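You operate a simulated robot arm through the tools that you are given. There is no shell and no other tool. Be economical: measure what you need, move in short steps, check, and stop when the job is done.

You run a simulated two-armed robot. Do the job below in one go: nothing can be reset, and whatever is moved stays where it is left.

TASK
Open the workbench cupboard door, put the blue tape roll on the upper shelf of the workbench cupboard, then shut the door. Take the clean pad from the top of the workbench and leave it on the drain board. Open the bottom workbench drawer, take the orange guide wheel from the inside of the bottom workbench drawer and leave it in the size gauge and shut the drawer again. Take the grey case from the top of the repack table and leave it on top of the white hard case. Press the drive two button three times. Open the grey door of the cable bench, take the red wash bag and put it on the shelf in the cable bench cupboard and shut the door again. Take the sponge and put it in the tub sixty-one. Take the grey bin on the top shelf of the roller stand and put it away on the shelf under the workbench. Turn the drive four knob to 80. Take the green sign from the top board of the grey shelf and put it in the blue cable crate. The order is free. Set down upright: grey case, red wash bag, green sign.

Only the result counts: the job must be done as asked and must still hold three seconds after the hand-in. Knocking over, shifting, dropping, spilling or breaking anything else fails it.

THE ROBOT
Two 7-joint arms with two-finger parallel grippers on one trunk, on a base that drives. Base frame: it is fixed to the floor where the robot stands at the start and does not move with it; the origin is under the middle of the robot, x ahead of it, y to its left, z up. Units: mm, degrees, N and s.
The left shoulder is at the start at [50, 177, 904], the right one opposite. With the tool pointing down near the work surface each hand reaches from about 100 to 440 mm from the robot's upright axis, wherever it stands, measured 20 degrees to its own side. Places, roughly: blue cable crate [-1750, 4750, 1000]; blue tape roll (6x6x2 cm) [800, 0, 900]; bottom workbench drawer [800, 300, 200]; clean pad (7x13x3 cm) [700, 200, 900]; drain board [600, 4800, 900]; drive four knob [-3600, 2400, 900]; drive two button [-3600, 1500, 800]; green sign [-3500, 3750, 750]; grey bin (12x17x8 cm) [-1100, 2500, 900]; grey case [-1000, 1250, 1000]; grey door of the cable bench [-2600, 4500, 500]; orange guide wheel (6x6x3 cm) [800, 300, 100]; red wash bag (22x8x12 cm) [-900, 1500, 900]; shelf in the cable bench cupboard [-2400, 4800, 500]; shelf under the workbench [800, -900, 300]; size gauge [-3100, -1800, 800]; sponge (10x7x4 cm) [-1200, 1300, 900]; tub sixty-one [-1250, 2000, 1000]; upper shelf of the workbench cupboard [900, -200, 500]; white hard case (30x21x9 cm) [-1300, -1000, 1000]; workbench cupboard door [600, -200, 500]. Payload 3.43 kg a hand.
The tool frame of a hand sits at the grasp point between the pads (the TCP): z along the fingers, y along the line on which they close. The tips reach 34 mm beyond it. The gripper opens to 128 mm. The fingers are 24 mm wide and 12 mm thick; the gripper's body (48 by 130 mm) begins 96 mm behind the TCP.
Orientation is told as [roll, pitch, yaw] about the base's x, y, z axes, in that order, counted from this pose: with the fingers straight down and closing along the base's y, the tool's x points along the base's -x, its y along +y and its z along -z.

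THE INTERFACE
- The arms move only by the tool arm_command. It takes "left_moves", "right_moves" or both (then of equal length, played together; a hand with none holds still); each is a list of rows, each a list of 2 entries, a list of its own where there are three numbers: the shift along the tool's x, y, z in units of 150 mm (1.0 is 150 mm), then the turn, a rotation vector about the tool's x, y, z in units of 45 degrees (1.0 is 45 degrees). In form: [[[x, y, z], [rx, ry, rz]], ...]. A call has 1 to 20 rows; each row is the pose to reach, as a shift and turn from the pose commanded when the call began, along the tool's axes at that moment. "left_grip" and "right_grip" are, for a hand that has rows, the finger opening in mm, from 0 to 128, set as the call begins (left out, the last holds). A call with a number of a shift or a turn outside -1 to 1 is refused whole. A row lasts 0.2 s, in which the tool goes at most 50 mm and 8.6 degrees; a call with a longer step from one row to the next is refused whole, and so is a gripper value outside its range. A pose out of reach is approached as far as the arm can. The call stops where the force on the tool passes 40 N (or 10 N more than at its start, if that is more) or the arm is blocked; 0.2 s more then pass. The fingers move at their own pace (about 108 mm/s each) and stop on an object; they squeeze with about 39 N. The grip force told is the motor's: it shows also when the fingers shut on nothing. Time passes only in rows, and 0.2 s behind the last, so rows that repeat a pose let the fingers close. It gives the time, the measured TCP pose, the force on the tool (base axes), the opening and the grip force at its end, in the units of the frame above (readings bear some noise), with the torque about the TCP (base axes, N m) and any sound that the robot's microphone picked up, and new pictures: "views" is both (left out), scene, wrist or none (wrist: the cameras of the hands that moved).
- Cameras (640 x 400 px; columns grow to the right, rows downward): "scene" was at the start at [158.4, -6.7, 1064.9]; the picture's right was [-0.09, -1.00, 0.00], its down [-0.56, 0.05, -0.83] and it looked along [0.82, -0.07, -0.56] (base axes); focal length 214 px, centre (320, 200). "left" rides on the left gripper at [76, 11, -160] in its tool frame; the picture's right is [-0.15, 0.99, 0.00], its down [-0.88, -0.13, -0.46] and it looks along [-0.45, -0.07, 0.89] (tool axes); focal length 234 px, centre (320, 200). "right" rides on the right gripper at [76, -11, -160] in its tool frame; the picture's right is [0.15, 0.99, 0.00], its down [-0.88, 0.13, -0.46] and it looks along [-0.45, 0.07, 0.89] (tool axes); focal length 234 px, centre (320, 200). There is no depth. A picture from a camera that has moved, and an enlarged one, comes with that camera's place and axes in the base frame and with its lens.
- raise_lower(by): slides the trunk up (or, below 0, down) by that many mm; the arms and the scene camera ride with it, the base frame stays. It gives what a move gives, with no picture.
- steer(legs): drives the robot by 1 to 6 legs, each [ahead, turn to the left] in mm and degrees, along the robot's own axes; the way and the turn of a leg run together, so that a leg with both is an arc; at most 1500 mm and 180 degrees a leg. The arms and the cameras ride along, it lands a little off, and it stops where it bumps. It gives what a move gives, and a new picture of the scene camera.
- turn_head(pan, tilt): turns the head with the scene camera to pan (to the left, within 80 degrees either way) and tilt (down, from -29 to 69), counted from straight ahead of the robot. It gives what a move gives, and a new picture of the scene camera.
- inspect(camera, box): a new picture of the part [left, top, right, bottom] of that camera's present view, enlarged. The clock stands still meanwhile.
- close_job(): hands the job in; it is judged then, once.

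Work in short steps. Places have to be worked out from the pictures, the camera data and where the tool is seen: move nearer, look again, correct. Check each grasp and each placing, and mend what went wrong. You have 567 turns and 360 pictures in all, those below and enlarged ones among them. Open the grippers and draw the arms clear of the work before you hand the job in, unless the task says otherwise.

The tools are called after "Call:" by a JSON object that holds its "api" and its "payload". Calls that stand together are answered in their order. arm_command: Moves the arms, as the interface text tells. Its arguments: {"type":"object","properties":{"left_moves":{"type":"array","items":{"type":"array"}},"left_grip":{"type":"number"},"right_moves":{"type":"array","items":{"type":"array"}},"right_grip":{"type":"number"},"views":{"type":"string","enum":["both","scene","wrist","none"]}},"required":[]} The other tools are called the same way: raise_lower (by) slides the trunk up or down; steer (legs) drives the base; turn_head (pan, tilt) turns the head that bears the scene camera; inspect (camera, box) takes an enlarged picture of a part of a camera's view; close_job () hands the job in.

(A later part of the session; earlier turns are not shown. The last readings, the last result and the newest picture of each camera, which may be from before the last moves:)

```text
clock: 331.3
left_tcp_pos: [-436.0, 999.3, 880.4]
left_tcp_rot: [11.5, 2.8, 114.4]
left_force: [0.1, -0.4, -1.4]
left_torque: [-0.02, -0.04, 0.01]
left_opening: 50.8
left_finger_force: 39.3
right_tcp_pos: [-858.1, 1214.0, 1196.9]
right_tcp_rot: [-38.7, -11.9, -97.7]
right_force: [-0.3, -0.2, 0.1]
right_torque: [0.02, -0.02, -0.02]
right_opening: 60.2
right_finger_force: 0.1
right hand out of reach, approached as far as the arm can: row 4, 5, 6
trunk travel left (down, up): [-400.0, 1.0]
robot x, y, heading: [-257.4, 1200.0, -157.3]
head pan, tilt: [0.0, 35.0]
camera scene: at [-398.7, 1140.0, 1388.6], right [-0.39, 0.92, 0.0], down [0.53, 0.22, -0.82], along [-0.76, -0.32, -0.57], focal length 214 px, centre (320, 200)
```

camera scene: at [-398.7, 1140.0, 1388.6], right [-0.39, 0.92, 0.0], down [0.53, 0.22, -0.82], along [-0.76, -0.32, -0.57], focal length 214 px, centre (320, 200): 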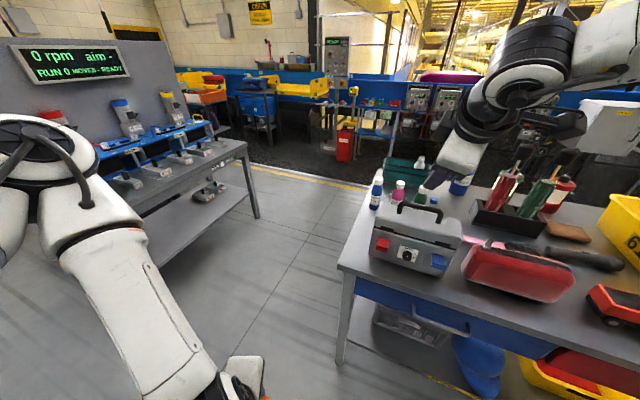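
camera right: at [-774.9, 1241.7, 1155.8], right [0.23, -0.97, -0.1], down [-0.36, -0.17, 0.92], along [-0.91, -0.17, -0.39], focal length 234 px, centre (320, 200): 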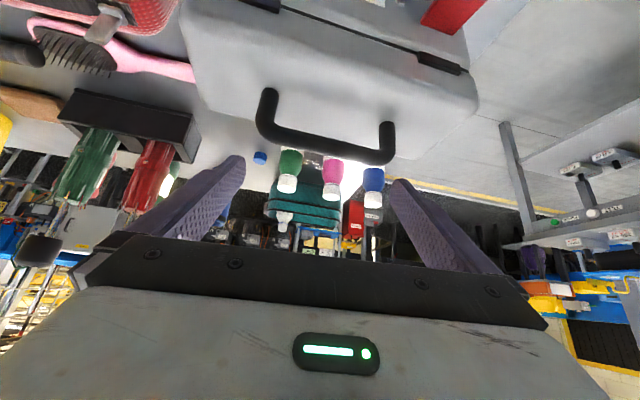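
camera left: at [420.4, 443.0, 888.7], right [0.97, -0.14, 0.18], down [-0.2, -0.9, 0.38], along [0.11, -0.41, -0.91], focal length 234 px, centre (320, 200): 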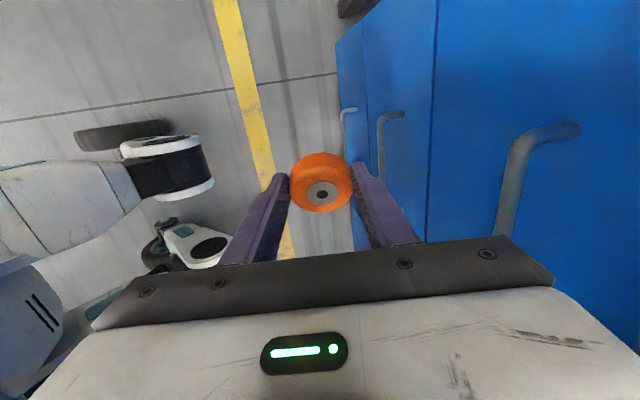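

Roll reached ~73°. I retract the hand toward the robot while finishing the roll and making the tool more vertical.

Call:
{"api": "arm_command", "payload": {"right_moves": [[[0.1, 0.12, -0.12], [0.07, 0, -0.08]], [[0.2, 0.24, -0.25], [0.14, 0, -0.16]], [[0.3, 0.36, -0.37], [0.21, 0, -0.24]], [[0.4, 0.48, -0.5], [0.28, 0, -0.32]], [[0.49, 0.6, -0.62], [0.35, 0, -0.4]]], "views": "wrist"}}

```text
clock: 332.5
left_tcp_pos: [-435.9, 999.5, 880.2]
left_tcp_rot: [11.5, 2.9, 114.4]
left_force: [-0.2, 0.2, -0.8]
left_torque: [0.0, -0.03, 0.0]
left_opening: 50.5
left_finger_force: 39.0
right_tcp_pos: [-734.2, 1258.5, 1209.3]
right_tcp_rot: [-55.8, 1.4, -85.6]
right_force: [-0.4, 0.4, -0.4]
right_torque: [0.05, -0.01, -0.03]
right_opening: 60.0
right_finger_force: 0.0
right hand out of reach, approached as far as the arm can: row 5
trunk travel left (down, up): [-400.0, 1.0]
robot x, y, heading: [-252.4, 1197.2, -157.3]
head pan, tilt: [0.0, 35.0]
camera right: at [-612.9, 1340.8, 1308.0], right [0.54, 0.21, -0.81], down [0.52, -0.85, 0.13], along [-0.66, -0.49, -0.57], focal length 234 px, centre (320, 200)
```

right: 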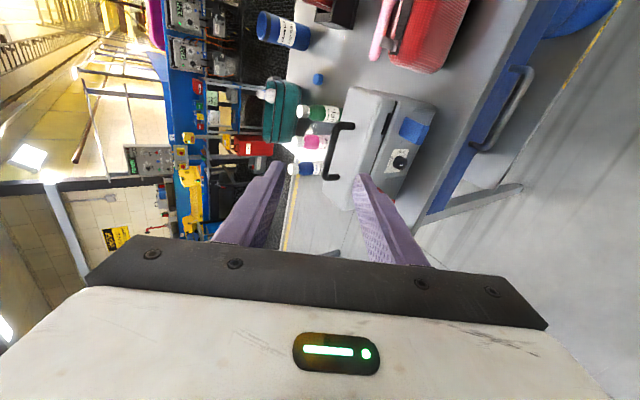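

Pitch went the wrong way; I rotate back 31° to make it steeper.

Call:
{"api": "arm_command", "payload": {"right_moves": [[[0, 0, 0], [-0.17, 0, 0]], [[0, 0, 0], [-0.34, 0, 0]], [[0, 0, 0], [-0.51, 0, 0]], [[0, 0, 0], [-0.69, 0, 0]]], "views": "none"}}

Call:
{"api": "steer", "payload": {"legs": [[180, 0]]}}

Call:
{"api": "inspect", "payload": {"camera": "right", "box": [0, 0, 640, 400]}}

```text
clock: 333.5
left_tcp_pos: [-436.5, 1000.0, 880.8]
left_tcp_rot: [11.5, 2.9, 114.4]
left_force: [0.5, -0.2, -1.1]
left_torque: [-0.02, -0.02, 0.03]
left_opening: 50.7
left_finger_force: 39.0
right_tcp_pos: [-684.8, 1238.7, 1194.7]
right_tcp_rot: [-24.9, 1.5, -86.1]
right_force: [0.9, -0.6, 0.6]
right_torque: [-0.01, 0.0, -0.05]
right_opening: 60.2
right_finger_force: 0.0
right hand out of reach, approached as far as the arm can: row 2, 3, 4
trunk travel left (down, up): [-400.0, 1.0]
robot x, y, heading: [-251.9, 1198.2, -157.0]
head pan, tilt: [0.0, 35.0]
```

```text
clock: 335.0
left_tcp_pos: [-600.4, 931.4, 880.9]
left_tcp_rot: [11.5, 2.9, 114.4]
left_force: [0.0, -0.9, -1.0]
left_torque: [0.01, -0.03, 0.02]
left_opening: 50.4
left_finger_force: 39.3
right_tcp_pos: [-848.1, 1169.3, 1194.2]
right_tcp_rot: [-24.9, 1.4, -85.9]
right_force: [-0.5, -0.4, -0.6]
right_torque: [-0.01, -0.01, 0.05]
right_opening: 60.0
right_finger_force: 0.0
trunk travel left (down, up): [-400.0, 1.0]
robot x, y, heading: [-416.1, 1129.2, -157.3]
head pan, tilt: [0.0, 35.0]
camera scene: at [-562.7, 1071.5, 1388.5], right [-0.39, 0.92, 0.0], down [0.53, 0.22, -0.82], along [-0.76, -0.32, -0.57], focal length 214 px, centre (320, 200)
```

scene: 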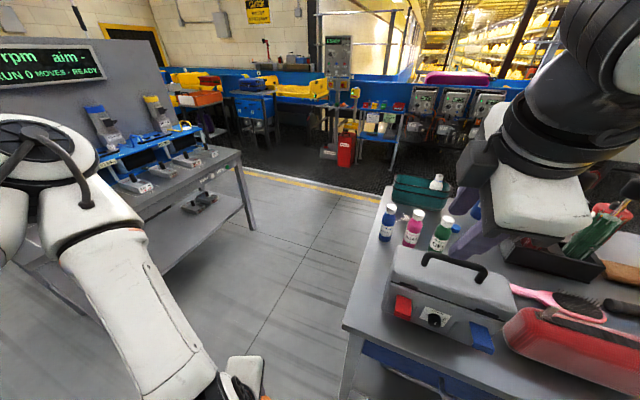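

```text
1.00 times, centred on (320, 200) of right
camera zoom: at [-795.1, 1245.6, 1344.4], right [0.88, 0.22, -0.41], down [0.37, -0.86, 0.34], along [-0.28, -0.45, -0.85], focal length 234 px, centre (320, 200)
```

zoom: 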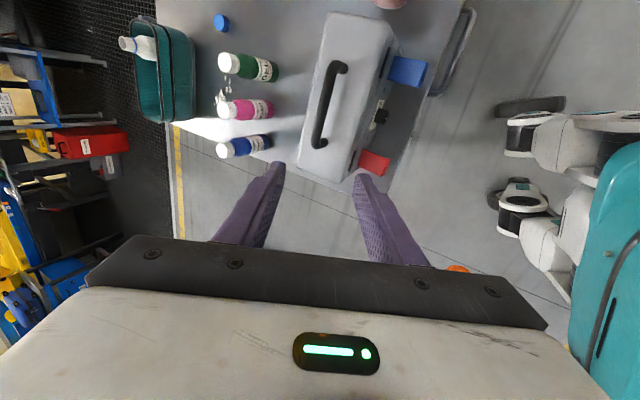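

Clear top view: bar centre ≈(−917,1213). I shift over it and align yaw by −8°.

Call:
{"api": "arm_command", "payload": {"right_moves": [[[0.1, -0.12, 0.06], [0, 0.03, 0.06]], [[0.2, -0.25, 0.12], [0, 0.06, 0.12]], [[0.32, -0.373, 0.173], [0, 0.08, 0.17]]], "views": "none"}}

Call:
{"api": "raise_lower", "payload": {"by": -80}}

Call:
{"api": "inspect", "payload": {"camera": "right", "box": [0, 0, 640, 400]}}

```text
clock: 335.8
left_tcp_pos: [-598.7, 930.8, 879.6]
left_tcp_rot: [11.5, 2.9, 114.4]
left_force: [0.3, -0.5, -0.4]
left_torque: [0.01, 0.02, 0.01]
left_opening: 50.5
left_finger_force: 38.8
right_tcp_pos: [-882.3, 1198.5, 1187.7]
right_tcp_rot: [-25.3, 1.3, -94.6]
right_force: [-0.4, 0.6, 0.2]
right_torque: [0.01, -0.03, 0.02]
right_opening: 60.1
right_finger_force: 0.0
right hand out of reach, approached as far as the arm can: row 1, 2, 3
trunk travel left (down, up): [-400.0, 1.0]
robot x, y, heading: [-417.7, 1129.0, -157.2]
head pan, tilt: [0.0, 35.0]
```

```text
clock: 336.9
left_tcp_pos: [-599.8, 931.2, 801.1]
left_tcp_rot: [11.5, 2.9, 114.4]
left_force: [-0.8, -0.5, -1.6]
left_torque: [-0.01, 0.01, -0.03]
left_opening: 50.7
left_finger_force: 38.6
right_tcp_pos: [-881.3, 1196.5, 1107.7]
right_tcp_rot: [-25.2, 1.2, -94.4]
right_force: [0.2, 0.0, -0.6]
right_torque: [-0.02, 0.01, 0.0]
right_opening: 60.3
right_finger_force: 0.1
trunk travel left (down, up): [-320.0, 81.0]
robot x, y, heading: [-417.7, 1130.6, -157.1]
head pan, tilt: [0.0, 35.0]
```

```text
1.00 times, centred on (320, 200) of right
camera zoom: at [-817.1, 1265.8, 1257.8], right [0.9, 0.08, -0.42], down [0.24, -0.91, 0.34], along [-0.35, -0.41, -0.84], focal length 234 px, centre (320, 200)
```

zoom: 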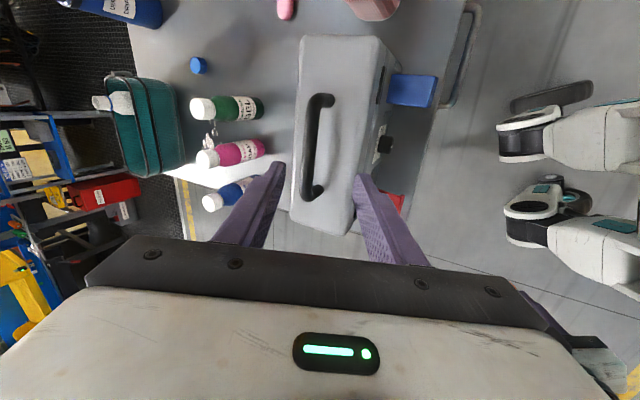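

Call:
{"api": "steer", "payload": {"legs": [[42, -3]]}}

Call:
{"api": "raise_lower", "payload": {"by": -40}}

Call:
{"api": "inspect", "payload": {"camera": "right", "box": [160, 60, 480, 260]}}

```text
clock: 337.8
left_tcp_pos: [-648.6, 926.3, 799.6]
left_tcp_rot: [11.5, 2.9, 111.5]
left_force: [0.4, -0.2, -0.4]
left_torque: [0.01, -0.03, 0.0]
left_opening: 50.8
left_finger_force: 38.8
right_tcp_pos: [-916.4, 1207.3, 1106.9]
right_tcp_rot: [-25.2, 1.4, -97.7]
right_force: [-0.2, 0.0, -0.1]
right_torque: [0.02, -0.01, 0.04]
right_opening: 60.0
right_finger_force: 0.0
trunk travel left (down, up): [-320.0, 81.0]
robot x, y, heading: [-454.1, 1116.5, -160.0]
head pan, tilt: [0.0, 35.0]
camera scene: at [-604.6, 1064.6, 1308.4], right [-0.34, 0.94, 0.0], down [0.54, 0.19, -0.82], along [-0.77, -0.28, -0.57], focal length 214 px, centre (320, 200)
```

scene: 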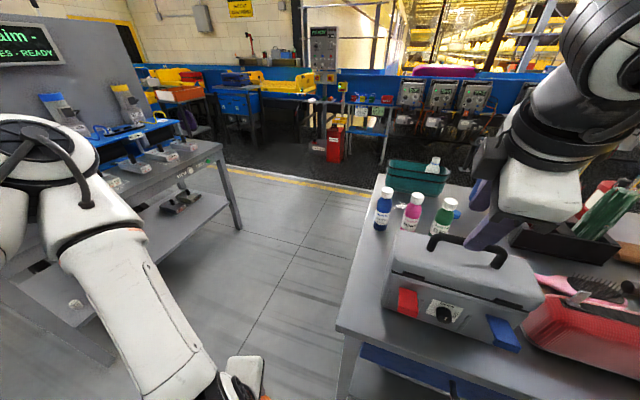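

```text
clock: 338.6
left_tcp_pos: [-648.3, 927.4, 761.0]
left_tcp_rot: [11.4, 2.9, 111.4]
left_force: [-0.6, -0.7, 0.0]
left_torque: [0.02, -0.01, -0.03]
left_opening: 50.6
left_finger_force: 39.1
right_tcp_pos: [-916.0, 1206.1, 1067.6]
right_tcp_rot: [-25.3, 1.3, -97.6]
right_force: [0.7, 0.2, 0.8]
right_torque: [-0.03, 0.02, 0.0]
right_opening: 59.9
right_finger_force: 0.0
trunk travel left (down, up): [-280.0, 121.0]
robot x, y, heading: [-456.4, 1118.3, -160.1]
head pan, tilt: [0.0, 35.0]
```

```text
2.00 times, centred on (320, 160) of right
camera zoom: at [-848.3, 1271.6, 1217.8], right [0.91, 0.04, -0.42], down [0.19, -0.92, 0.34], along [-0.37, -0.39, -0.84], focal length 468 px, centre (320, 280)
```

zoom: 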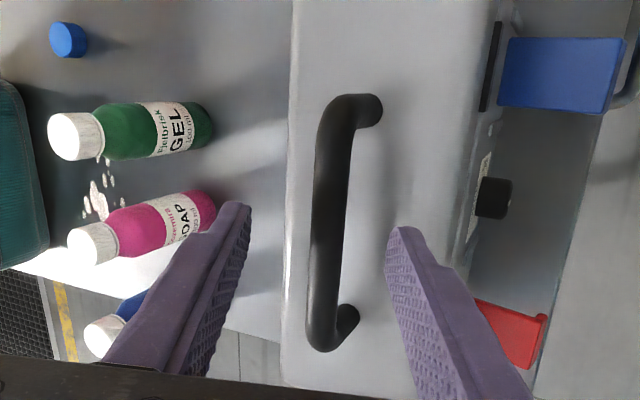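

The fingers straddle the bar. I lower 24 mm and close.

Call:
{"api": "raise_lower", "payload": {"by": -24}}

Call:
{"api": "arm_command", "payload": {"right_moves": [[[0, 0, 0], [0, 0, 0]], [[0, 0, 0], [0, 0, 0]], [[0, 0, 0], [0, 0, 0]]], "right_grip": 0, "views": "wrist"}}

```text
clock: 339.1
left_tcp_pos: [-648.9, 926.7, 750.1]
left_tcp_rot: [11.6, 3.0, 111.5]
left_force: [-0.3, 0.6, -0.8]
left_torque: [0.02, -0.02, -0.01]
left_opening: 50.5
left_finger_force: 39.0
right_tcp_pos: [-915.6, 1208.0, 1063.5]
right_tcp_rot: [-25.9, 0.7, -97.6]
right_force: [8.0, 2.9, 19.0]
right_torque: [-0.04, -0.8, 0.09]
right_opening: 59.4
right_finger_force: 0.1
trunk travel left (down, up): [-268.0, 133.0]
robot x, y, heading: [-455.1, 1116.3, -160.5]
head pan, tilt: [0.0, 35.0]
stopped: the force on the tool passed its limit (the readings are from after the stop); the commanded pose is now the measured one
```

```text
clock: 339.9
left_tcp_pos: [-649.1, 926.7, 748.4]
left_tcp_rot: [11.5, 2.9, 111.4]
left_force: [-0.2, 0.7, -1.2]
left_torque: [-0.02, -0.02, 0.0]
left_opening: 50.7
left_finger_force: 39.3
right_tcp_pos: [-916.6, 1206.8, 1060.3]
right_tcp_rot: [-25.8, 1.0, -97.6]
right_force: [-3.0, 0.9, 4.3]
right_torque: [1.34, 0.13, 0.38]
right_opening: 14.9
right_finger_force: 38.9
trunk travel left (down, up): [-268.0, 133.0]
robot x, y, heading: [-452.6, 1116.6, -160.4]
head pan, tilt: [0.0, 35.0]
camera right: at [-847.4, 1272.4, 1209.7], right [0.9, 0.04, -0.43], down [0.2, -0.92, 0.34], along [-0.38, -0.39, -0.84], focal length 234 px, centre (320, 200)
```

right: 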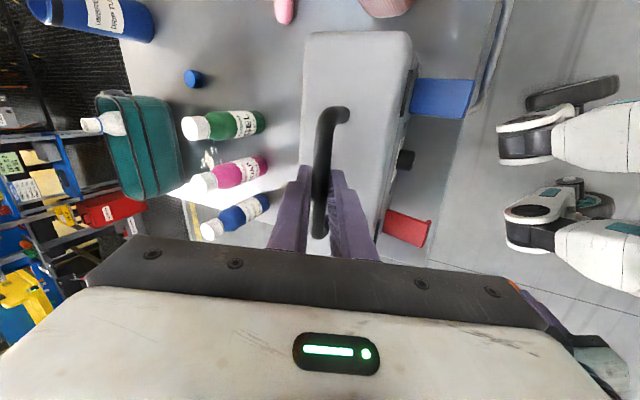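

Bar gripped (15 mm). I lift 30 mm and check that the case comes up level and closed.

Call:
{"api": "raise_lower", "payload": {"by": 30}}

Call:
{"api": "inspect", "payload": {"camera": "scene", "box": [320, 150, 640, 350]}}

```text
clock: 340.7
left_tcp_pos: [-649.4, 926.8, 778.0]
left_tcp_rot: [11.5, 2.8, 111.5]
left_force: [0.4, -0.5, -1.1]
left_torque: [-0.01, 0.01, -0.02]
left_opening: 50.5
left_finger_force: 39.0
right_tcp_pos: [-916.8, 1207.6, 1088.8]
right_tcp_rot: [-25.7, 1.0, -97.6]
right_force: [0.4, 0.4, -8.5]
right_torque: [-0.03, -0.05, 0.0]
right_opening: 13.6
right_finger_force: 39.2
trunk travel left (down, up): [-298.0, 103.0]
robot x, y, heading: [-457.6, 1112.1, -160.2]
head pan, tilt: [0.0, 35.0]
```

```text
2.00 times, centred on (480, 250) of scene
camera zoom: at [-604.5, 1064.8, 1286.3], right [-0.34, 0.94, 0.0], down [0.54, 0.19, -0.82], along [-0.77, -0.28, -0.57], focal length 429 px, centre (0, 100)
```

zoom: 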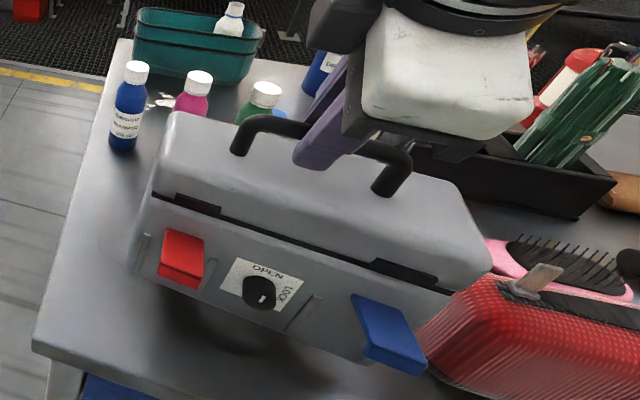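

The case lifts level and closed (≈0.9 kg). I raise to the top, back away and turn south to look for the white hard case.

Call:
{"api": "raise_lower", "payload": {"by": 100}}

Call:
{"api": "steer", "payload": {"legs": [[-380, 0], [0, 70]]}}

Call:
{"api": "turn_head", "payload": {"pan": -20, "tilt": 15}}

```text
clock: 342.0
left_tcp_pos: [-648.7, 926.0, 878.7]
left_tcp_rot: [11.4, 2.8, 111.5]
left_force: [-0.4, -0.4, -1.0]
left_torque: [0.02, -0.02, 0.03]
left_opening: 50.5
left_finger_force: 39.3
right_tcp_pos: [-916.3, 1206.5, 1190.7]
right_tcp_rot: [-25.7, 0.8, -97.5]
right_force: [0.5, -0.1, -8.0]
right_torque: [-0.03, -0.01, 0.0]
right_opening: 13.5
right_finger_force: 38.7
trunk travel left (down, up): [-398.0, 3.0]
robot x, y, heading: [-453.6, 1117.4, -160.4]
head pan, tilt: [0.0, 35.0]
```

```text
clock: 347.4
left_tcp_pos: [14.0, 996.7, 877.9]
left_tcp_rot: [11.5, 2.8, -179.0]
left_force: [-0.8, 0.7, -1.5]
left_torque: [-0.02, -0.03, 0.02]
left_opening: 50.5
left_finger_force: 38.5
right_tcp_pos: [-342.4, 841.9, 1190.1]
right_tcp_rot: [-25.6, 0.9, -28.0]
right_force: [-0.5, 0.6, -6.8]
right_torque: [0.0, -0.06, 0.02]
right_opening: 13.5
right_finger_force: 39.2
trunk travel left (down, up): [-398.0, 3.0]
robot x, y, heading: [-95.0, 1247.0, -90.6]
head pan, tilt: [0.0, 35.0]
camera scene: at [-99.2, 1086.6, 1386.4], right [-1.0, 0.01, 0.0], down [0.01, 0.57, -0.82], along [-0.01, -0.82, -0.57], focal length 214 px, centre (320, 200)
```

scene: 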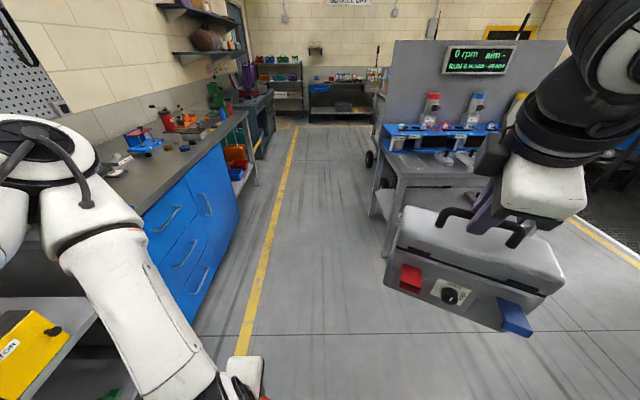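

```text
clock: 348.2
left_tcp_pos: [13.5, 997.2, 879.4]
left_tcp_rot: [11.5, 2.9, -179.0]
left_force: [0.9, -0.1, -1.4]
left_torque: [-0.01, 0.02, -0.03]
left_opening: 50.7
left_finger_force: 39.3
right_tcp_pos: [-342.5, 841.0, 1189.5]
right_tcp_rot: [-25.8, 0.9, -27.9]
right_force: [-0.9, -0.9, -7.9]
right_torque: [0.02, -0.06, 0.0]
right_opening: 13.2
right_finger_force: 38.7
trunk travel left (down, up): [-398.0, 3.0]
robot x, y, heading: [-96.5, 1247.8, -90.8]
head pan, tilt: [-20.0, 15.0]
camera scene: at [-131.3, 1087.3, 1418.3], right [-0.94, 0.35, 0.0], down [0.09, 0.24, -0.97], along [-0.34, -0.9, -0.26], focal length 214 px, centre (320, 200)
```

scene: 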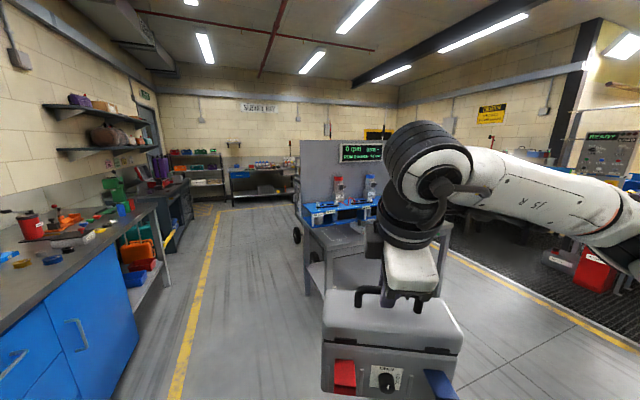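

I drive south along the aisle, keeping a bit east, then look west for the white hard case.

Call:
{"api": "steer", "payload": {"legs": [[0, 5], [1400, 0], [700, -5]]}}

Call:
{"api": "turn_head", "payload": {"pan": -75, "tilt": 20}}

```text
clock: 359.2
left_tcp_pos: [143.7, -1104.1, 877.0]
left_tcp_rot: [11.5, 2.9, -178.9]
left_force: [0.5, 0.3, -0.3]
left_torque: [0.04, 0.02, 0.01]
left_opening: 50.4
left_finger_force: 38.7
right_tcp_pos: [-212.7, -1256.7, 1190.3]
right_tcp_rot: [-25.7, 0.9, -27.9]
right_force: [0.0, 0.0, -6.7]
right_torque: [0.03, -0.08, 0.04]
right_opening: 13.5
right_finger_force: 39.1
trunk travel left (down, up): [-398.0, 3.0]
robot x, y, heading: [32.7, -856.4, -90.9]
head pan, tilt: [-20.0, 15.0]
camera scene: at [-1.4, -1012.4, 1418.3], right [-0.94, 0.35, 0.0], down [0.09, 0.24, -0.97], along [-0.34, -0.9, -0.26], focal length 214 px, centre (320, 200)
```

scene: 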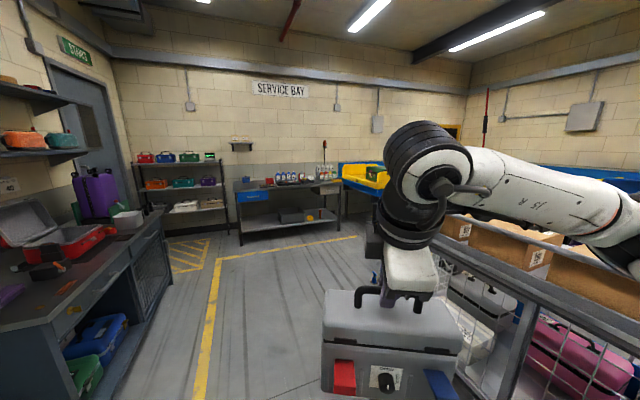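

```text
clock: 360.4
left_tcp_pos: [144.3, -1101.7, 878.5]
left_tcp_rot: [11.4, 2.8, -178.7]
left_force: [-0.5, -1.4, -1.2]
left_torque: [0.01, 0.02, 0.03]
left_opening: 50.2
left_finger_force: 38.7
right_tcp_pos: [-213.2, -1257.1, 1190.9]
right_tcp_rot: [-25.7, 0.9, -28.0]
right_force: [-0.7, -0.6, -6.9]
right_torque: [0.03, -0.04, 0.0]
right_opening: 13.3
right_finger_force: 39.0
trunk travel left (down, up): [-398.0, 3.0]
robot x, y, heading: [33.2, -856.3, -90.9]
head pan, tilt: [-75.0, 20.0]
camera scene: at [-58.6, -947.8, 1410.3], right [-0.25, 0.97, 0.0], down [0.33, 0.09, -0.94], along [-0.91, -0.23, -0.34], focal length 214 px, centre (320, 200)
```

scene: 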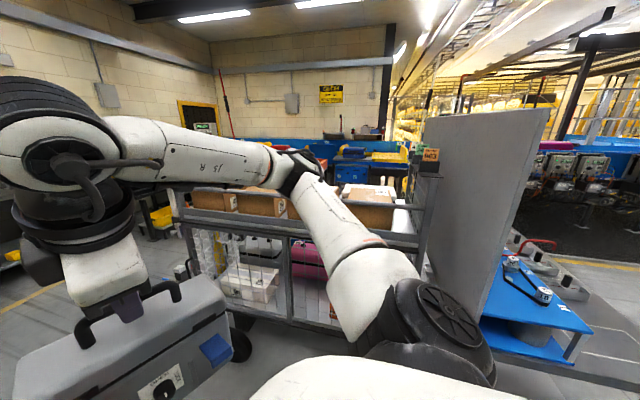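

A cage cart with boxes stands to the west; the white case seems to be on top of it. I turn right to face it.

Call:
{"api": "steer", "payload": {"legs": [[0, -80]]}}

Call:
{"api": "turn_head", "payload": {"pan": 0, "tilt": 20}}

```text
clock: 364.3
left_tcp_pos: [-194.7, -1004.7, 879.2]
left_tcp_rot: [11.5, 2.9, 100.5]
left_force: [0.0, -0.1, -1.3]
left_torque: [0.01, 0.0, -0.02]
left_opening: 50.2
left_finger_force: 39.5
right_tcp_pos: [-404.0, -678.4, 1190.3]
right_tcp_rot: [-25.7, 0.9, -108.4]
right_force: [-0.5, -0.1, -7.9]
right_torque: [0.0, -0.02, 0.0]
right_opening: 13.5
right_finger_force: 39.1
trunk travel left (down, up): [-398.0, 3.0]
robot x, y, heading: [31.0, -858.8, -171.3]
head pan, tilt: [-75.0, 20.0]
camera scene: at [-74.5, -779.1, 1410.3], right [0.92, 0.4, 0.0], down [0.14, -0.31, -0.94], along [-0.38, 0.86, -0.34], focal length 214 px, centre (320, 200)
```

scene: 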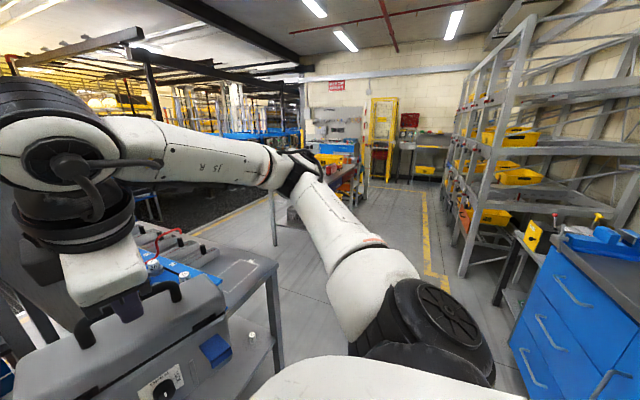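

```text
clock: 365.8
left_tcp_pos: [-193.7, -1006.3, 877.9]
left_tcp_rot: [11.4, 2.9, 100.5]
left_force: [0.0, 0.4, -1.3]
left_torque: [-0.02, 0.0, 0.02]
left_opening: 50.3
left_finger_force: 39.6
right_tcp_pos: [-403.5, -678.4, 1189.0]
right_tcp_rot: [-25.7, 0.9, -108.4]
right_force: [-0.1, 0.1, -6.7]
right_torque: [-0.01, -0.05, 0.03]
right_opening: 13.5
right_finger_force: 39.3
trunk travel left (down, up): [-398.0, 3.0]
robot x, y, heading: [32.4, -856.0, -171.3]
head pan, tilt: [0.0, 20.0]
camera scene: at [-129.1, -878.7, 1410.2], right [-0.15, 0.99, 0.0], down [0.34, 0.05, -0.94], along [-0.93, -0.14, -0.34], focal length 214 px, centre (320, 200)
```

scene: 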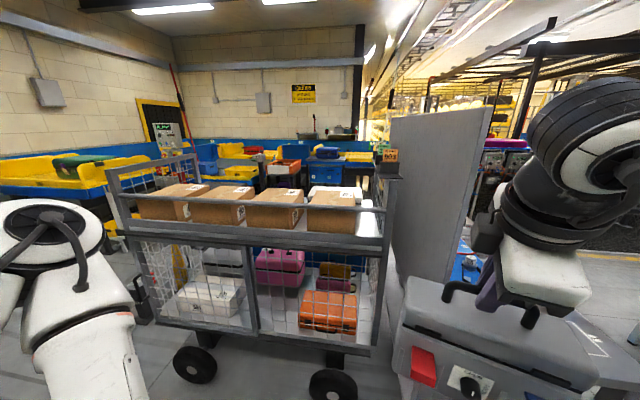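

Call:
{"api": "inspect", "payload": {"camera": "scene", "box": [100, 140, 420, 340]}}

```text
2.00 times, centred on (260, 240) of scene
camera zoom: at [-129.1, -878.7, 1410.2], right [-0.15, 0.99, 0.0], down [0.34, 0.05, -0.94], along [-0.93, -0.14, -0.34], focal length 429 px, centre (440, 120)
```

zoom: 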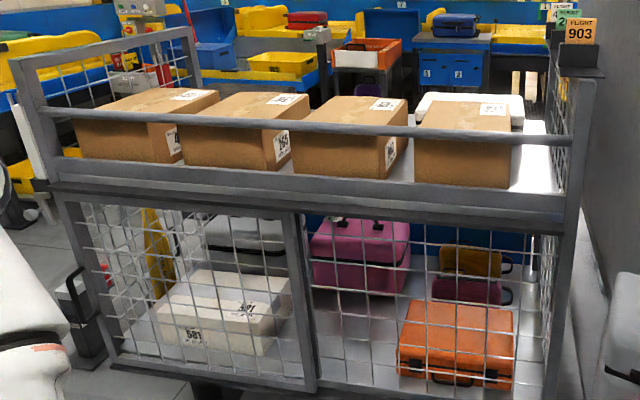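

The white hard case lies on the cart's top at the north-west corner behind boxes (≈(−1215,−960), top ≈1060); its west side looks open. I drive around the cart's south end to its west side.

Call:
{"api": "steer", "payload": {"legs": [[0, 78], [1450, 0], [0, -88]]}}

Call:
{"api": "turn_head", "payload": {"pan": 20, "tilt": 20}}

```text
clock: 380.1
left_tcp_pos: [-281.0, -2407.8, 878.5]
left_tcp_rot: [11.4, 2.9, 91.0]
left_force: [0.6, -1.5, -0.8]
left_torque: [0.04, 0.02, 0.01]
left_opening: 49.9
left_finger_force: 39.3
right_tcp_pos: [-436.7, -2050.7, 1189.6]
right_tcp_rot: [-25.7, 0.9, -117.9]
right_force: [0.9, 0.5, -6.6]
right_torque: [-0.06, -0.03, 0.03]
right_opening: 13.4
right_finger_force: 39.0
trunk travel left (down, up): [-398.0, 3.0]
robot x, y, heading: [-34.5, -2295.8, 179.6]
head pan, tilt: [0.0, 20.0]
camera scene: at [-197.6, -2293.3, 1410.3], right [0.01, 1.0, 0.0], down [0.34, 0.0, -0.94], along [-0.94, 0.01, -0.34], focal length 214 px, centre (320, 200)
```

scene: 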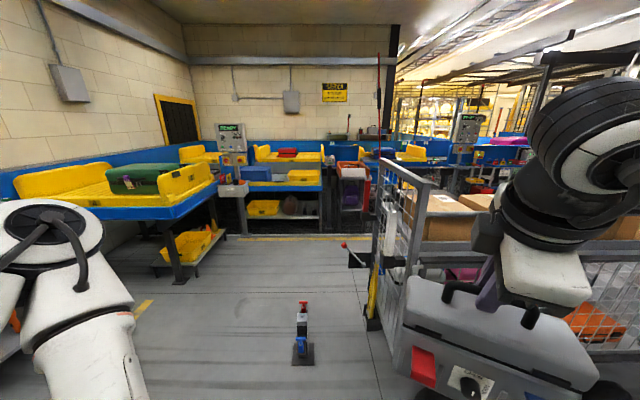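

```text
clock: 380.9
left_tcp_pos: [-282.0, -2407.7, 878.1]
left_tcp_rot: [11.5, 2.9, 91.1]
left_force: [0.8, 0.1, -0.4]
left_torque: [0.01, -0.03, 0.0]
left_opening: 50.4
left_finger_force: 39.4
right_tcp_pos: [-434.9, -2051.7, 1190.0]
right_tcp_rot: [-25.8, 1.0, -117.9]
right_force: [-0.6, 0.4, -7.4]
right_torque: [-0.04, 0.0, -0.01]
right_opening: 13.6
right_finger_force: 38.7
trunk travel left (down, up): [-398.0, 3.0]
robot x, y, heading: [-31.8, -2301.8, 179.3]
head pan, tilt: [20.0, 20.0]
camera scene: at [-192.5, -2325.3, 1410.3], right [-0.33, 0.94, 0.0], down [0.32, 0.11, -0.94], along [-0.89, -0.31, -0.34], focal length 214 px, centre (320, 200)
```

scene: 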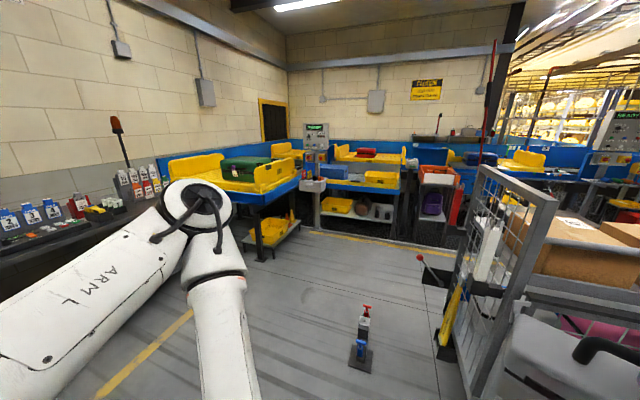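

There's a small post on the floor at ≈(−1340,−2410). I'll pass south of it and then go north along x≈−2000.

Call:
{"api": "steer", "payload": {"legs": [[0, 41], [880, 0], [0, -40], [1280, 0], [0, -90]]}}

Call:
{"api": "turn_head", "payload": {"pan": 0, "tilt": 20}}

```text
clock: 399.2
left_tcp_pos: [-2097.8, -2655.4, 877.5]
left_tcp_rot: [11.5, 2.9, 2.7]
left_force: [0.7, -0.1, -0.3]
left_torque: [0.0, 0.02, 0.03]
left_opening: 50.1
left_finger_force: 39.4
right_tcp_pos: [-1745.3, -2491.9, 1190.2]
right_tcp_rot: [-25.7, 0.8, 153.6]
right_force: [0.9, -1.2, -7.0]
right_torque: [0.0, 0.02, -0.01]
right_opening: 13.4
right_finger_force: 39.2
trunk travel left (down, up): [-398.0, 3.0]
robot x, y, heading: [-1980.8, -2900.5, 91.0]
head pan, tilt: [20.0, 20.0]
camera scene: at [-2013.6, -2742.1, 1410.3], right [0.93, 0.36, 0.0], down [0.12, -0.32, -0.94], along [-0.33, 0.88, -0.34], focal length 214 px, centre (320, 200)
```

scene: 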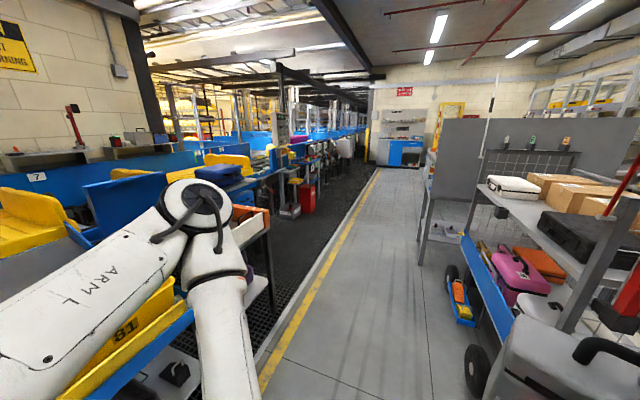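

```text
clock: 400.0
left_tcp_pos: [-2097.4, -2654.5, 878.5]
left_tcp_rot: [11.5, 2.9, 2.6]
left_force: [0.2, -0.8, -1.4]
left_torque: [-0.03, 0.04, -0.01]
left_opening: 50.0
left_finger_force: 38.4
right_tcp_pos: [-1745.7, -2493.6, 1189.2]
right_tcp_rot: [-25.7, 0.9, 153.7]
right_force: [0.0, 0.9, -6.7]
right_torque: [-0.05, 0.0, 0.0]
right_opening: 13.6
right_finger_force: 39.1
trunk travel left (down, up): [-398.0, 3.0]
robot x, y, heading: [-1981.1, -2900.3, 91.2]
head pan, tilt: [0.0, 20.0]
camera scene: at [-1982.0, -2735.9, 1410.3], right [1.0, 0.02, 0.0], down [0.01, -0.34, -0.94], along [-0.01, 0.94, -0.34], focal length 214 px, centre (320, 200)
```

scene: 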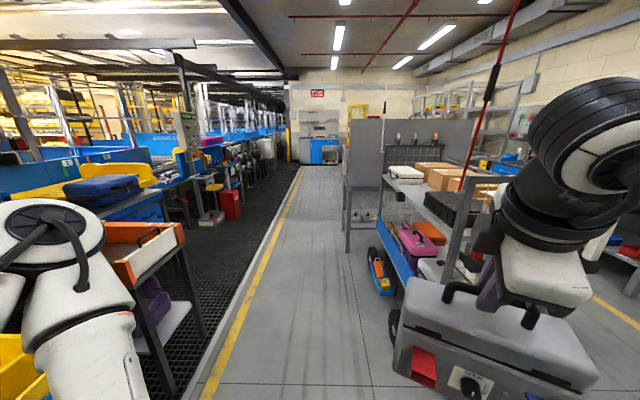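

The cart's west side is open with the white case on top at ≈(−1310,−1050). First I test raising and extending the right hand (the case must go up ~100 mm).

Call:
{"api": "arm_command", "payload": {"right_moves": [[[0, -0.07, -0.15], [0, 0, 0]], [[0, -0.14, -0.3], [0, 0, 0]], [[0, -0.21, -0.45], [0, 0, 0]], [[0, -0.28, -0.6], [0, 0, 0]], [[0, -0.31, -0.67], [0, 0, 0]]], "views": "none"}}

Call:
{"api": "arm_command", "payload": {"right_moves": [[[-0.06, -0.11, 0.05], [0, 0, 0]], [[-0.12, -0.22, 0.1], [0, 0, 0]], [[-0.18, -0.33, 0.15], [0, 0, 0]], [[-0.24, -0.43, 0.2], [0, 0, 0]]], "views": "none"}}

```text
clock: 401.2
left_tcp_pos: [-2095.9, -2655.4, 877.8]
left_tcp_rot: [11.5, 2.9, 2.6]
left_force: [-0.2, -0.3, -1.5]
left_torque: [-0.03, 0.0, -0.02]
left_opening: 50.1
left_finger_force: 38.8
right_tcp_pos: [-1771.3, -2516.1, 1281.5]
right_tcp_rot: [-25.6, 0.9, 153.5]
right_force: [0.4, 0.1, -8.2]
right_torque: [-0.08, 0.02, -0.01]
right_opening: 13.3
right_finger_force: 39.1
right hand out of reach, approached as far as the arm can: row 1, 2, 3, 4, 5
trunk travel left (down, up): [-398.0, 3.0]
robot x, y, heading: [-1977.8, -2902.1, 91.2]
head pan, tilt: [0.0, 20.0]
```

```text
clock: 402.2
left_tcp_pos: [-2098.0, -2655.7, 878.1]
left_tcp_rot: [11.4, 2.9, 2.6]
left_force: [0.5, 0.8, -1.1]
left_torque: [-0.03, 0.01, 0.0]
left_opening: 50.1
left_finger_force: 39.0
right_tcp_pos: [-1791.0, -2485.4, 1264.9]
right_tcp_rot: [-25.8, 0.8, 153.5]
right_force: [0.0, -0.1, -6.9]
right_torque: [-0.06, 0.04, 0.02]
right_opening: 13.6
right_finger_force: 39.4
right hand out of reach, approached as far as the arm can: row 1, 2, 3, 4
trunk travel left (down, up): [-398.0, 3.0]
robot x, y, heading: [-1984.5, -2898.8, 90.8]
head pan, tilt: [0.0, 20.0]
```

Reached z≈1265–1280. I drive north toward the cart's north-west corner and look.

Call:
{"api": "steer", "payload": {"legs": [[0, -3], [1500, 0], [150, 0], [0, -45]]}}

Call:
{"api": "turn_head", "payload": {"pan": 0, "tilt": 30}}

```text
clock: 413.1
left_tcp_pos: [-1803.4, -998.0, 877.8]
left_tcp_rot: [11.4, 2.9, -45.8]
left_force: [0.5, 0.3, 0.0]
left_torque: [-0.02, -0.02, 0.02]
left_opening: 20.0
left_finger_force: 0.2
right_tcp_pos: [-1473.1, -1114.3, 1265.2]
right_tcp_rot: [-25.7, 0.9, 105.0]
right_force: [-0.5, -0.6, -7.5]
right_torque: [-0.01, 0.05, 0.03]
right_opening: 13.5
right_finger_force: 39.6
trunk travel left (down, up): [-398.0, 3.0]
robot x, y, heading: [-1906.9, -1245.7, 42.2]
head pan, tilt: [0.0, 20.0]
camera scene: at [-1787.1, -1137.6, 1410.3], right [0.67, -0.74, 0.0], down [-0.25, -0.23, -0.94], along [0.69, 0.63, -0.34], focal length 214 px, centre (320, 200)
```

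scene: 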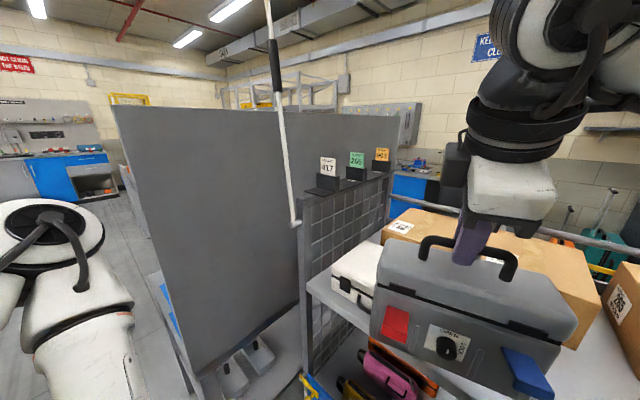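

```text
clock: 413.8
left_tcp_pos: [-1802.4, -998.1, 877.4]
left_tcp_rot: [11.4, 2.9, -45.8]
left_force: [0.2, -0.6, 1.1]
left_torque: [-0.02, -0.02, 0.02]
left_opening: 20.1
left_finger_force: 0.0
right_tcp_pos: [-1474.4, -1114.1, 1265.2]
right_tcp_rot: [-25.7, 0.9, 105.2]
right_force: [-0.8, 0.2, -7.3]
right_torque: [-0.02, 0.07, 0.0]
right_opening: 13.2
right_finger_force: 38.5
trunk travel left (down, up): [-398.0, 3.0]
robot x, y, heading: [-1909.2, -1245.5, 42.7]
head pan, tilt: [0.0, 30.0]
camera scene: at [-1789.3, -1139.2, 1394.2], right [0.67, -0.74, 0.0], down [-0.37, -0.34, -0.87], along [0.64, 0.58, -0.5], focal length 214 px, centre (320, 200)
```

scene: 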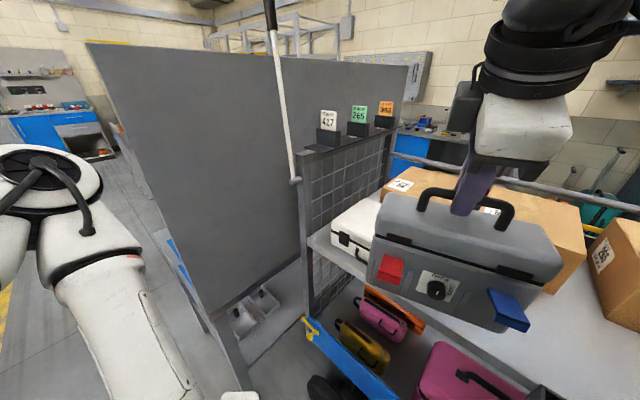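

The left gripper now reads 20 mm with no force — the wheel slipped out on the way; I'll have to retrieve it from the floor afterwards. First I finish the grey case: look with the right wrist camera.

Call:
{"api": "inspect", "payload": {"camera": "right", "box": [0, 0, 640, 400]}}

Call:
{"api": "inspect", "payload": {"camera": "left", "box": [0, 0, 640, 400]}}

```text
1.00 times, centred on (320, 200) of right
camera zoom: at [-1510.7, -1199.9, 1414.5], right [-0.82, -0.38, -0.43], down [-0.54, 0.77, 0.34], along [0.2, 0.51, -0.84], focal length 234 px, centre (320, 200)
```

zoom: 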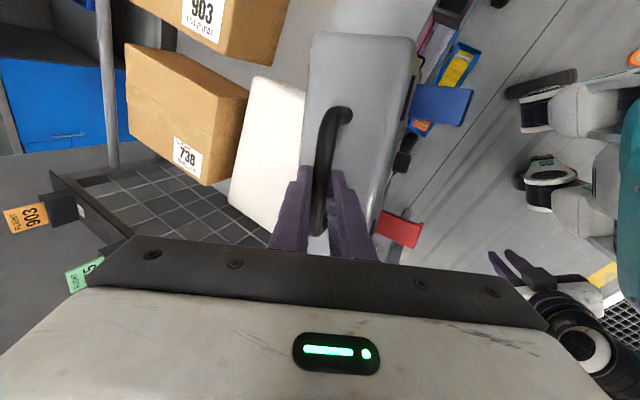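

```text
1.00 times, centred on (320, 200) of left
camera zoom: at [-1865.3, -964.8, 1039.8], right [0.8, 0.56, 0.19], down [0.47, -0.8, 0.38], along [0.36, -0.21, -0.91], focal length 234 px, centre (320, 200)
```

zoom: 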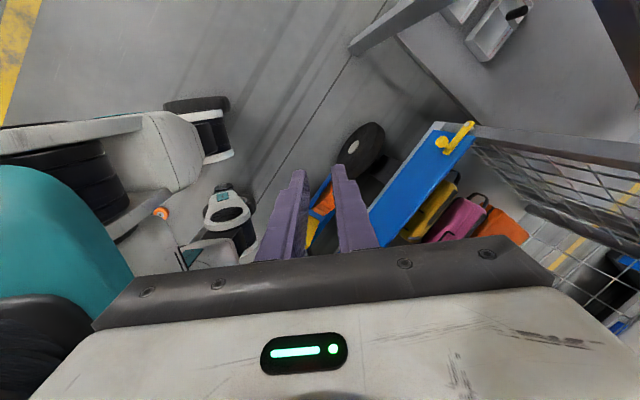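

The white case's top is ≈z 1020, centre ≈(−1312,−958), long side along y. The wheel is also visible on the floor near (−2000,−1604). I relax the hand's roll by 20° (aligning the grey case with y) and extend a bit.

Call:
{"api": "arm_command", "payload": {"right_moves": [[[-0.05, -0.07, 0.05], [0, 0, 0.11]], [[-0.1, -0.14, 0.1], [0, 0, 0.22]], [[-0.15, -0.2, 0.15], [0, 0, 0.33]], [[-0.2, -0.27, 0.2], [0, 0, 0.44]]], "views": "none"}}

Call:
{"api": "arm_command", "payload": {"right_moves": [[[-0.05, -0.1, 0.02], [0, 0, 0]], [[-0.1, -0.2, 0.04], [0, 0, 0]], [[-0.15, -0.3, 0.06], [0, 0, 0]]], "views": "wrist"}}

```text
clock: 414.8
left_tcp_pos: [-1803.7, -998.2, 878.6]
left_tcp_rot: [11.5, 2.8, -45.8]
left_force: [-0.1, -0.3, -0.7]
left_torque: [-0.02, 0.0, -0.01]
left_opening: 19.9
left_finger_force: 0.0
right_tcp_pos: [-1434.4, -1071.5, 1259.0]
right_tcp_rot: [-24.8, -7.9, 87.0]
right_force: [-3.3, -0.9, 9.0]
right_torque: [-1.28, 0.05, -0.25]
right_opening: 13.7
right_finger_force: 39.2
trunk travel left (down, up): [-398.0, 3.0]
robot x, y, heading: [-1911.6, -1245.4, 42.5]
head pan, tilt: [0.0, 30.0]
```

```text
clock: 415.6
left_tcp_pos: [-1803.6, -999.0, 878.0]
left_tcp_rot: [11.4, 2.9, -45.8]
left_force: [0.3, 1.2, -0.1]
left_torque: [0.0, 0.03, 0.02]
left_opening: 20.2
left_finger_force: 0.1
right_tcp_pos: [-1386.1, -1053.2, 1267.2]
right_tcp_rot: [-24.4, -7.6, 87.1]
right_force: [0.5, 0.5, -6.3]
right_torque: [-0.06, -0.01, 0.0]
right_opening: 13.4
right_finger_force: 39.1
trunk travel left (down, up): [-398.0, 3.0]
robot x, y, heading: [-1906.1, -1249.5, 42.5]
head pan, tilt: [0.0, 30.0]
camera right: at [-1446.3, -1144.9, 1405.5], right [-0.9, -0.05, -0.43], down [-0.27, 0.84, 0.47], along [0.34, 0.54, -0.77], focal length 234 px, centre (320, 200)
```

right: 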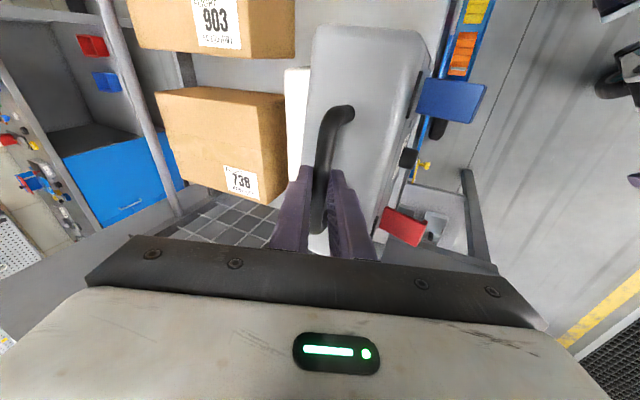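

The hand tilted the case ~8° and its low end brushed something; I level the bar again and raise slightly.

Call:
{"api": "arm_command", "payload": {"right_moves": [[[0, -0.03, -0.04], [0, 0.09, 0]], [[0, -0.05, -0.08], [0, 0.187, 0]], [[0, -0.05, -0.08], [0, 0.187, 0]]], "views": "none"}}

Call:
{"api": "inspect", "payload": {"camera": "scene", "box": [280, 60, 640, 285]}}

```text
clock: 416.4
left_tcp_pos: [-1803.9, -999.4, 878.7]
left_tcp_rot: [11.3, 2.8, -45.8]
left_force: [-0.2, 0.5, -0.7]
left_torque: [0.01, 0.01, 0.0]
left_opening: 19.8
left_finger_force: 0.0
right_tcp_pos: [-1379.3, -1087.2, 1271.6]
right_tcp_rot: [-24.4, 0.0, 83.8]
right_force: [0.3, -0.8, -6.5]
right_torque: [0.07, 0.02, 0.05]
right_opening: 13.5
right_finger_force: 38.7
right hand out of reach, approached as far as the arm can: row 1, 2, 3
trunk travel left (down, up): [-398.0, 3.0]
robot x, y, heading: [-1909.4, -1249.3, 42.4]
head pan, tilt: [0.0, 30.0]
```

```text
1.78 times, centred on (460, 172) of scene
camera zoom: at [-1789.4, -1139.2, 1394.2], right [0.67, -0.74, 0.0], down [-0.37, -0.34, -0.87], along [0.64, 0.58, -0.5], focal length 381 px, centre (71, 249)
```

zoom: 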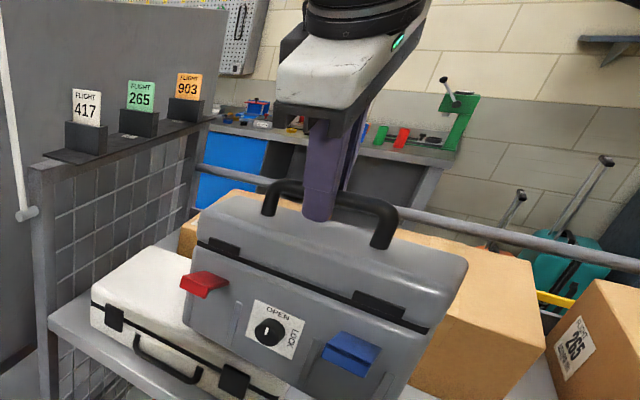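

White case top ≈1020, spanning x −1404…−1198, y −1109…−830. I drive forward 150 mm with a 3° left turn to bring the grey case over its centre.

Call:
{"api": "steer", "payload": {"legs": [[150, 3]]}}

Call:
{"api": "inspect", "payload": {"camera": "right", "box": [0, 0, 640, 400]}}

```text
clock: 418.1
left_tcp_pos: [-1718.8, -900.4, 879.0]
left_tcp_rot: [11.5, 3.0, -42.6]
left_force: [0.4, 0.4, -0.5]
left_torque: [-0.02, -0.01, 0.0]
left_opening: 19.6
left_finger_force: 0.0
right_tcp_pos: [-1287.2, -941.6, 1279.8]
right_tcp_rot: [-25.1, -7.9, 87.2]
right_force: [-0.6, -0.6, -7.9]
right_torque: [-0.08, 0.04, 0.02]
right_opening: 13.6
right_finger_force: 38.3
trunk travel left (down, up): [-398.0, 3.0]
robot x, y, heading: [-1821.4, -1142.4, 45.4]
head pan, tilt: [0.0, 30.0]
stopped in leg 1: the robot was blocked; the commanded pose is now the measured one
camera scene: at [-1708.1, -1030.8, 1394.2], right [0.71, -0.7, 0.0], down [-0.35, -0.36, -0.87], along [0.61, 0.62, -0.5], focal length 214 px, centre (320, 200)
```

scene: 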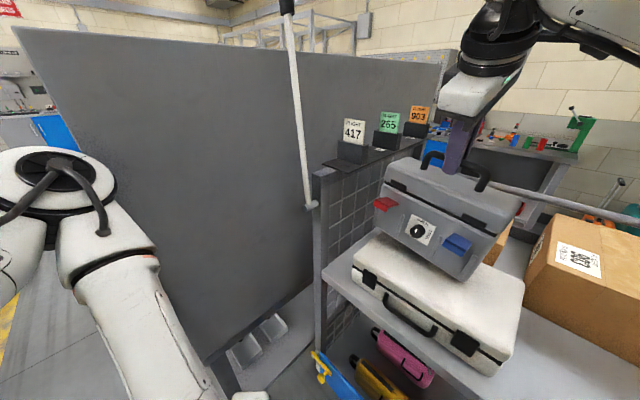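

```text
1.00 times, centred on (320, 200) of right
camera zoom: at [-1348.9, -1034.2, 1416.4], right [-0.9, -0.05, -0.43], down [-0.27, 0.84, 0.48], along [0.34, 0.55, -0.77], focal length 234 px, centre (320, 200)
```

zoom: 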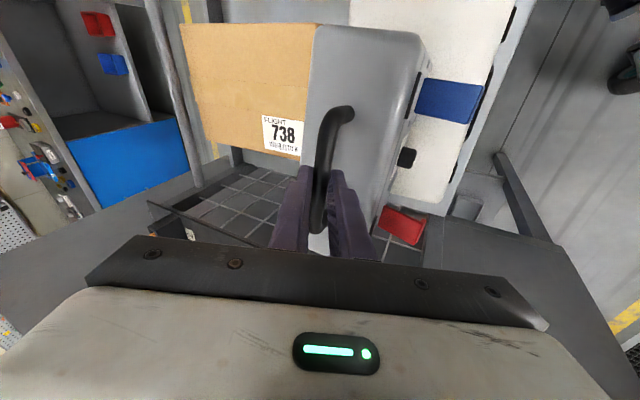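

The base met something but the case is now over the white one at (−1287,−942). I level it again.

Call:
{"api": "arm_command", "payload": {"right_moves": [[[0, 0, 0], [0, 0.09, 0]], [[0, 0, 0], [0, 0.187, 0]], [[0, 0, 0], [0, 0.187, 0]]], "views": "scene"}}

```text
clock: 418.9
left_tcp_pos: [-1719.1, -898.9, 877.8]
left_tcp_rot: [11.5, 2.9, -42.6]
left_force: [0.1, -0.6, 0.6]
left_torque: [0.01, -0.03, 0.0]
left_opening: 20.2
left_finger_force: 0.0
right_tcp_pos: [-1287.2, -957.9, 1273.3]
right_tcp_rot: [-24.7, -0.4, 83.9]
right_force: [0.1, 0.0, -6.8]
right_torque: [0.04, 0.05, 0.01]
right_opening: 13.7
right_finger_force: 39.5
right hand out of reach, approached as far as the arm can: row 1, 2, 3
trunk travel left (down, up): [-398.0, 3.0]
robot x, y, heading: [-1822.3, -1145.6, 45.4]
head pan, tilt: [0.0, 30.0]
camera scene: at [-1708.7, -1029.3, 1394.2], right [0.71, -0.7, 0.0], down [-0.35, -0.36, -0.87], along [0.61, 0.62, -0.5], focal length 214 px, centre (320, 200)
```

scene: 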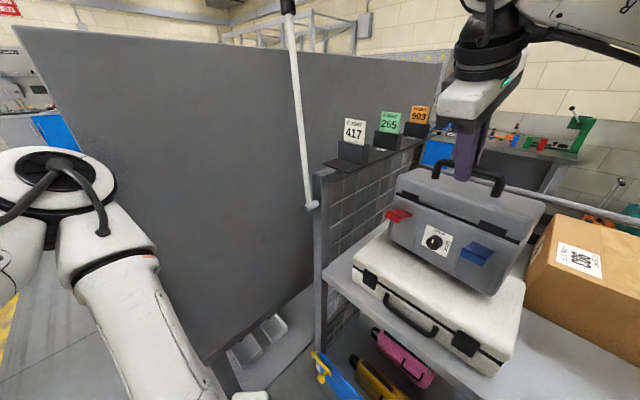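

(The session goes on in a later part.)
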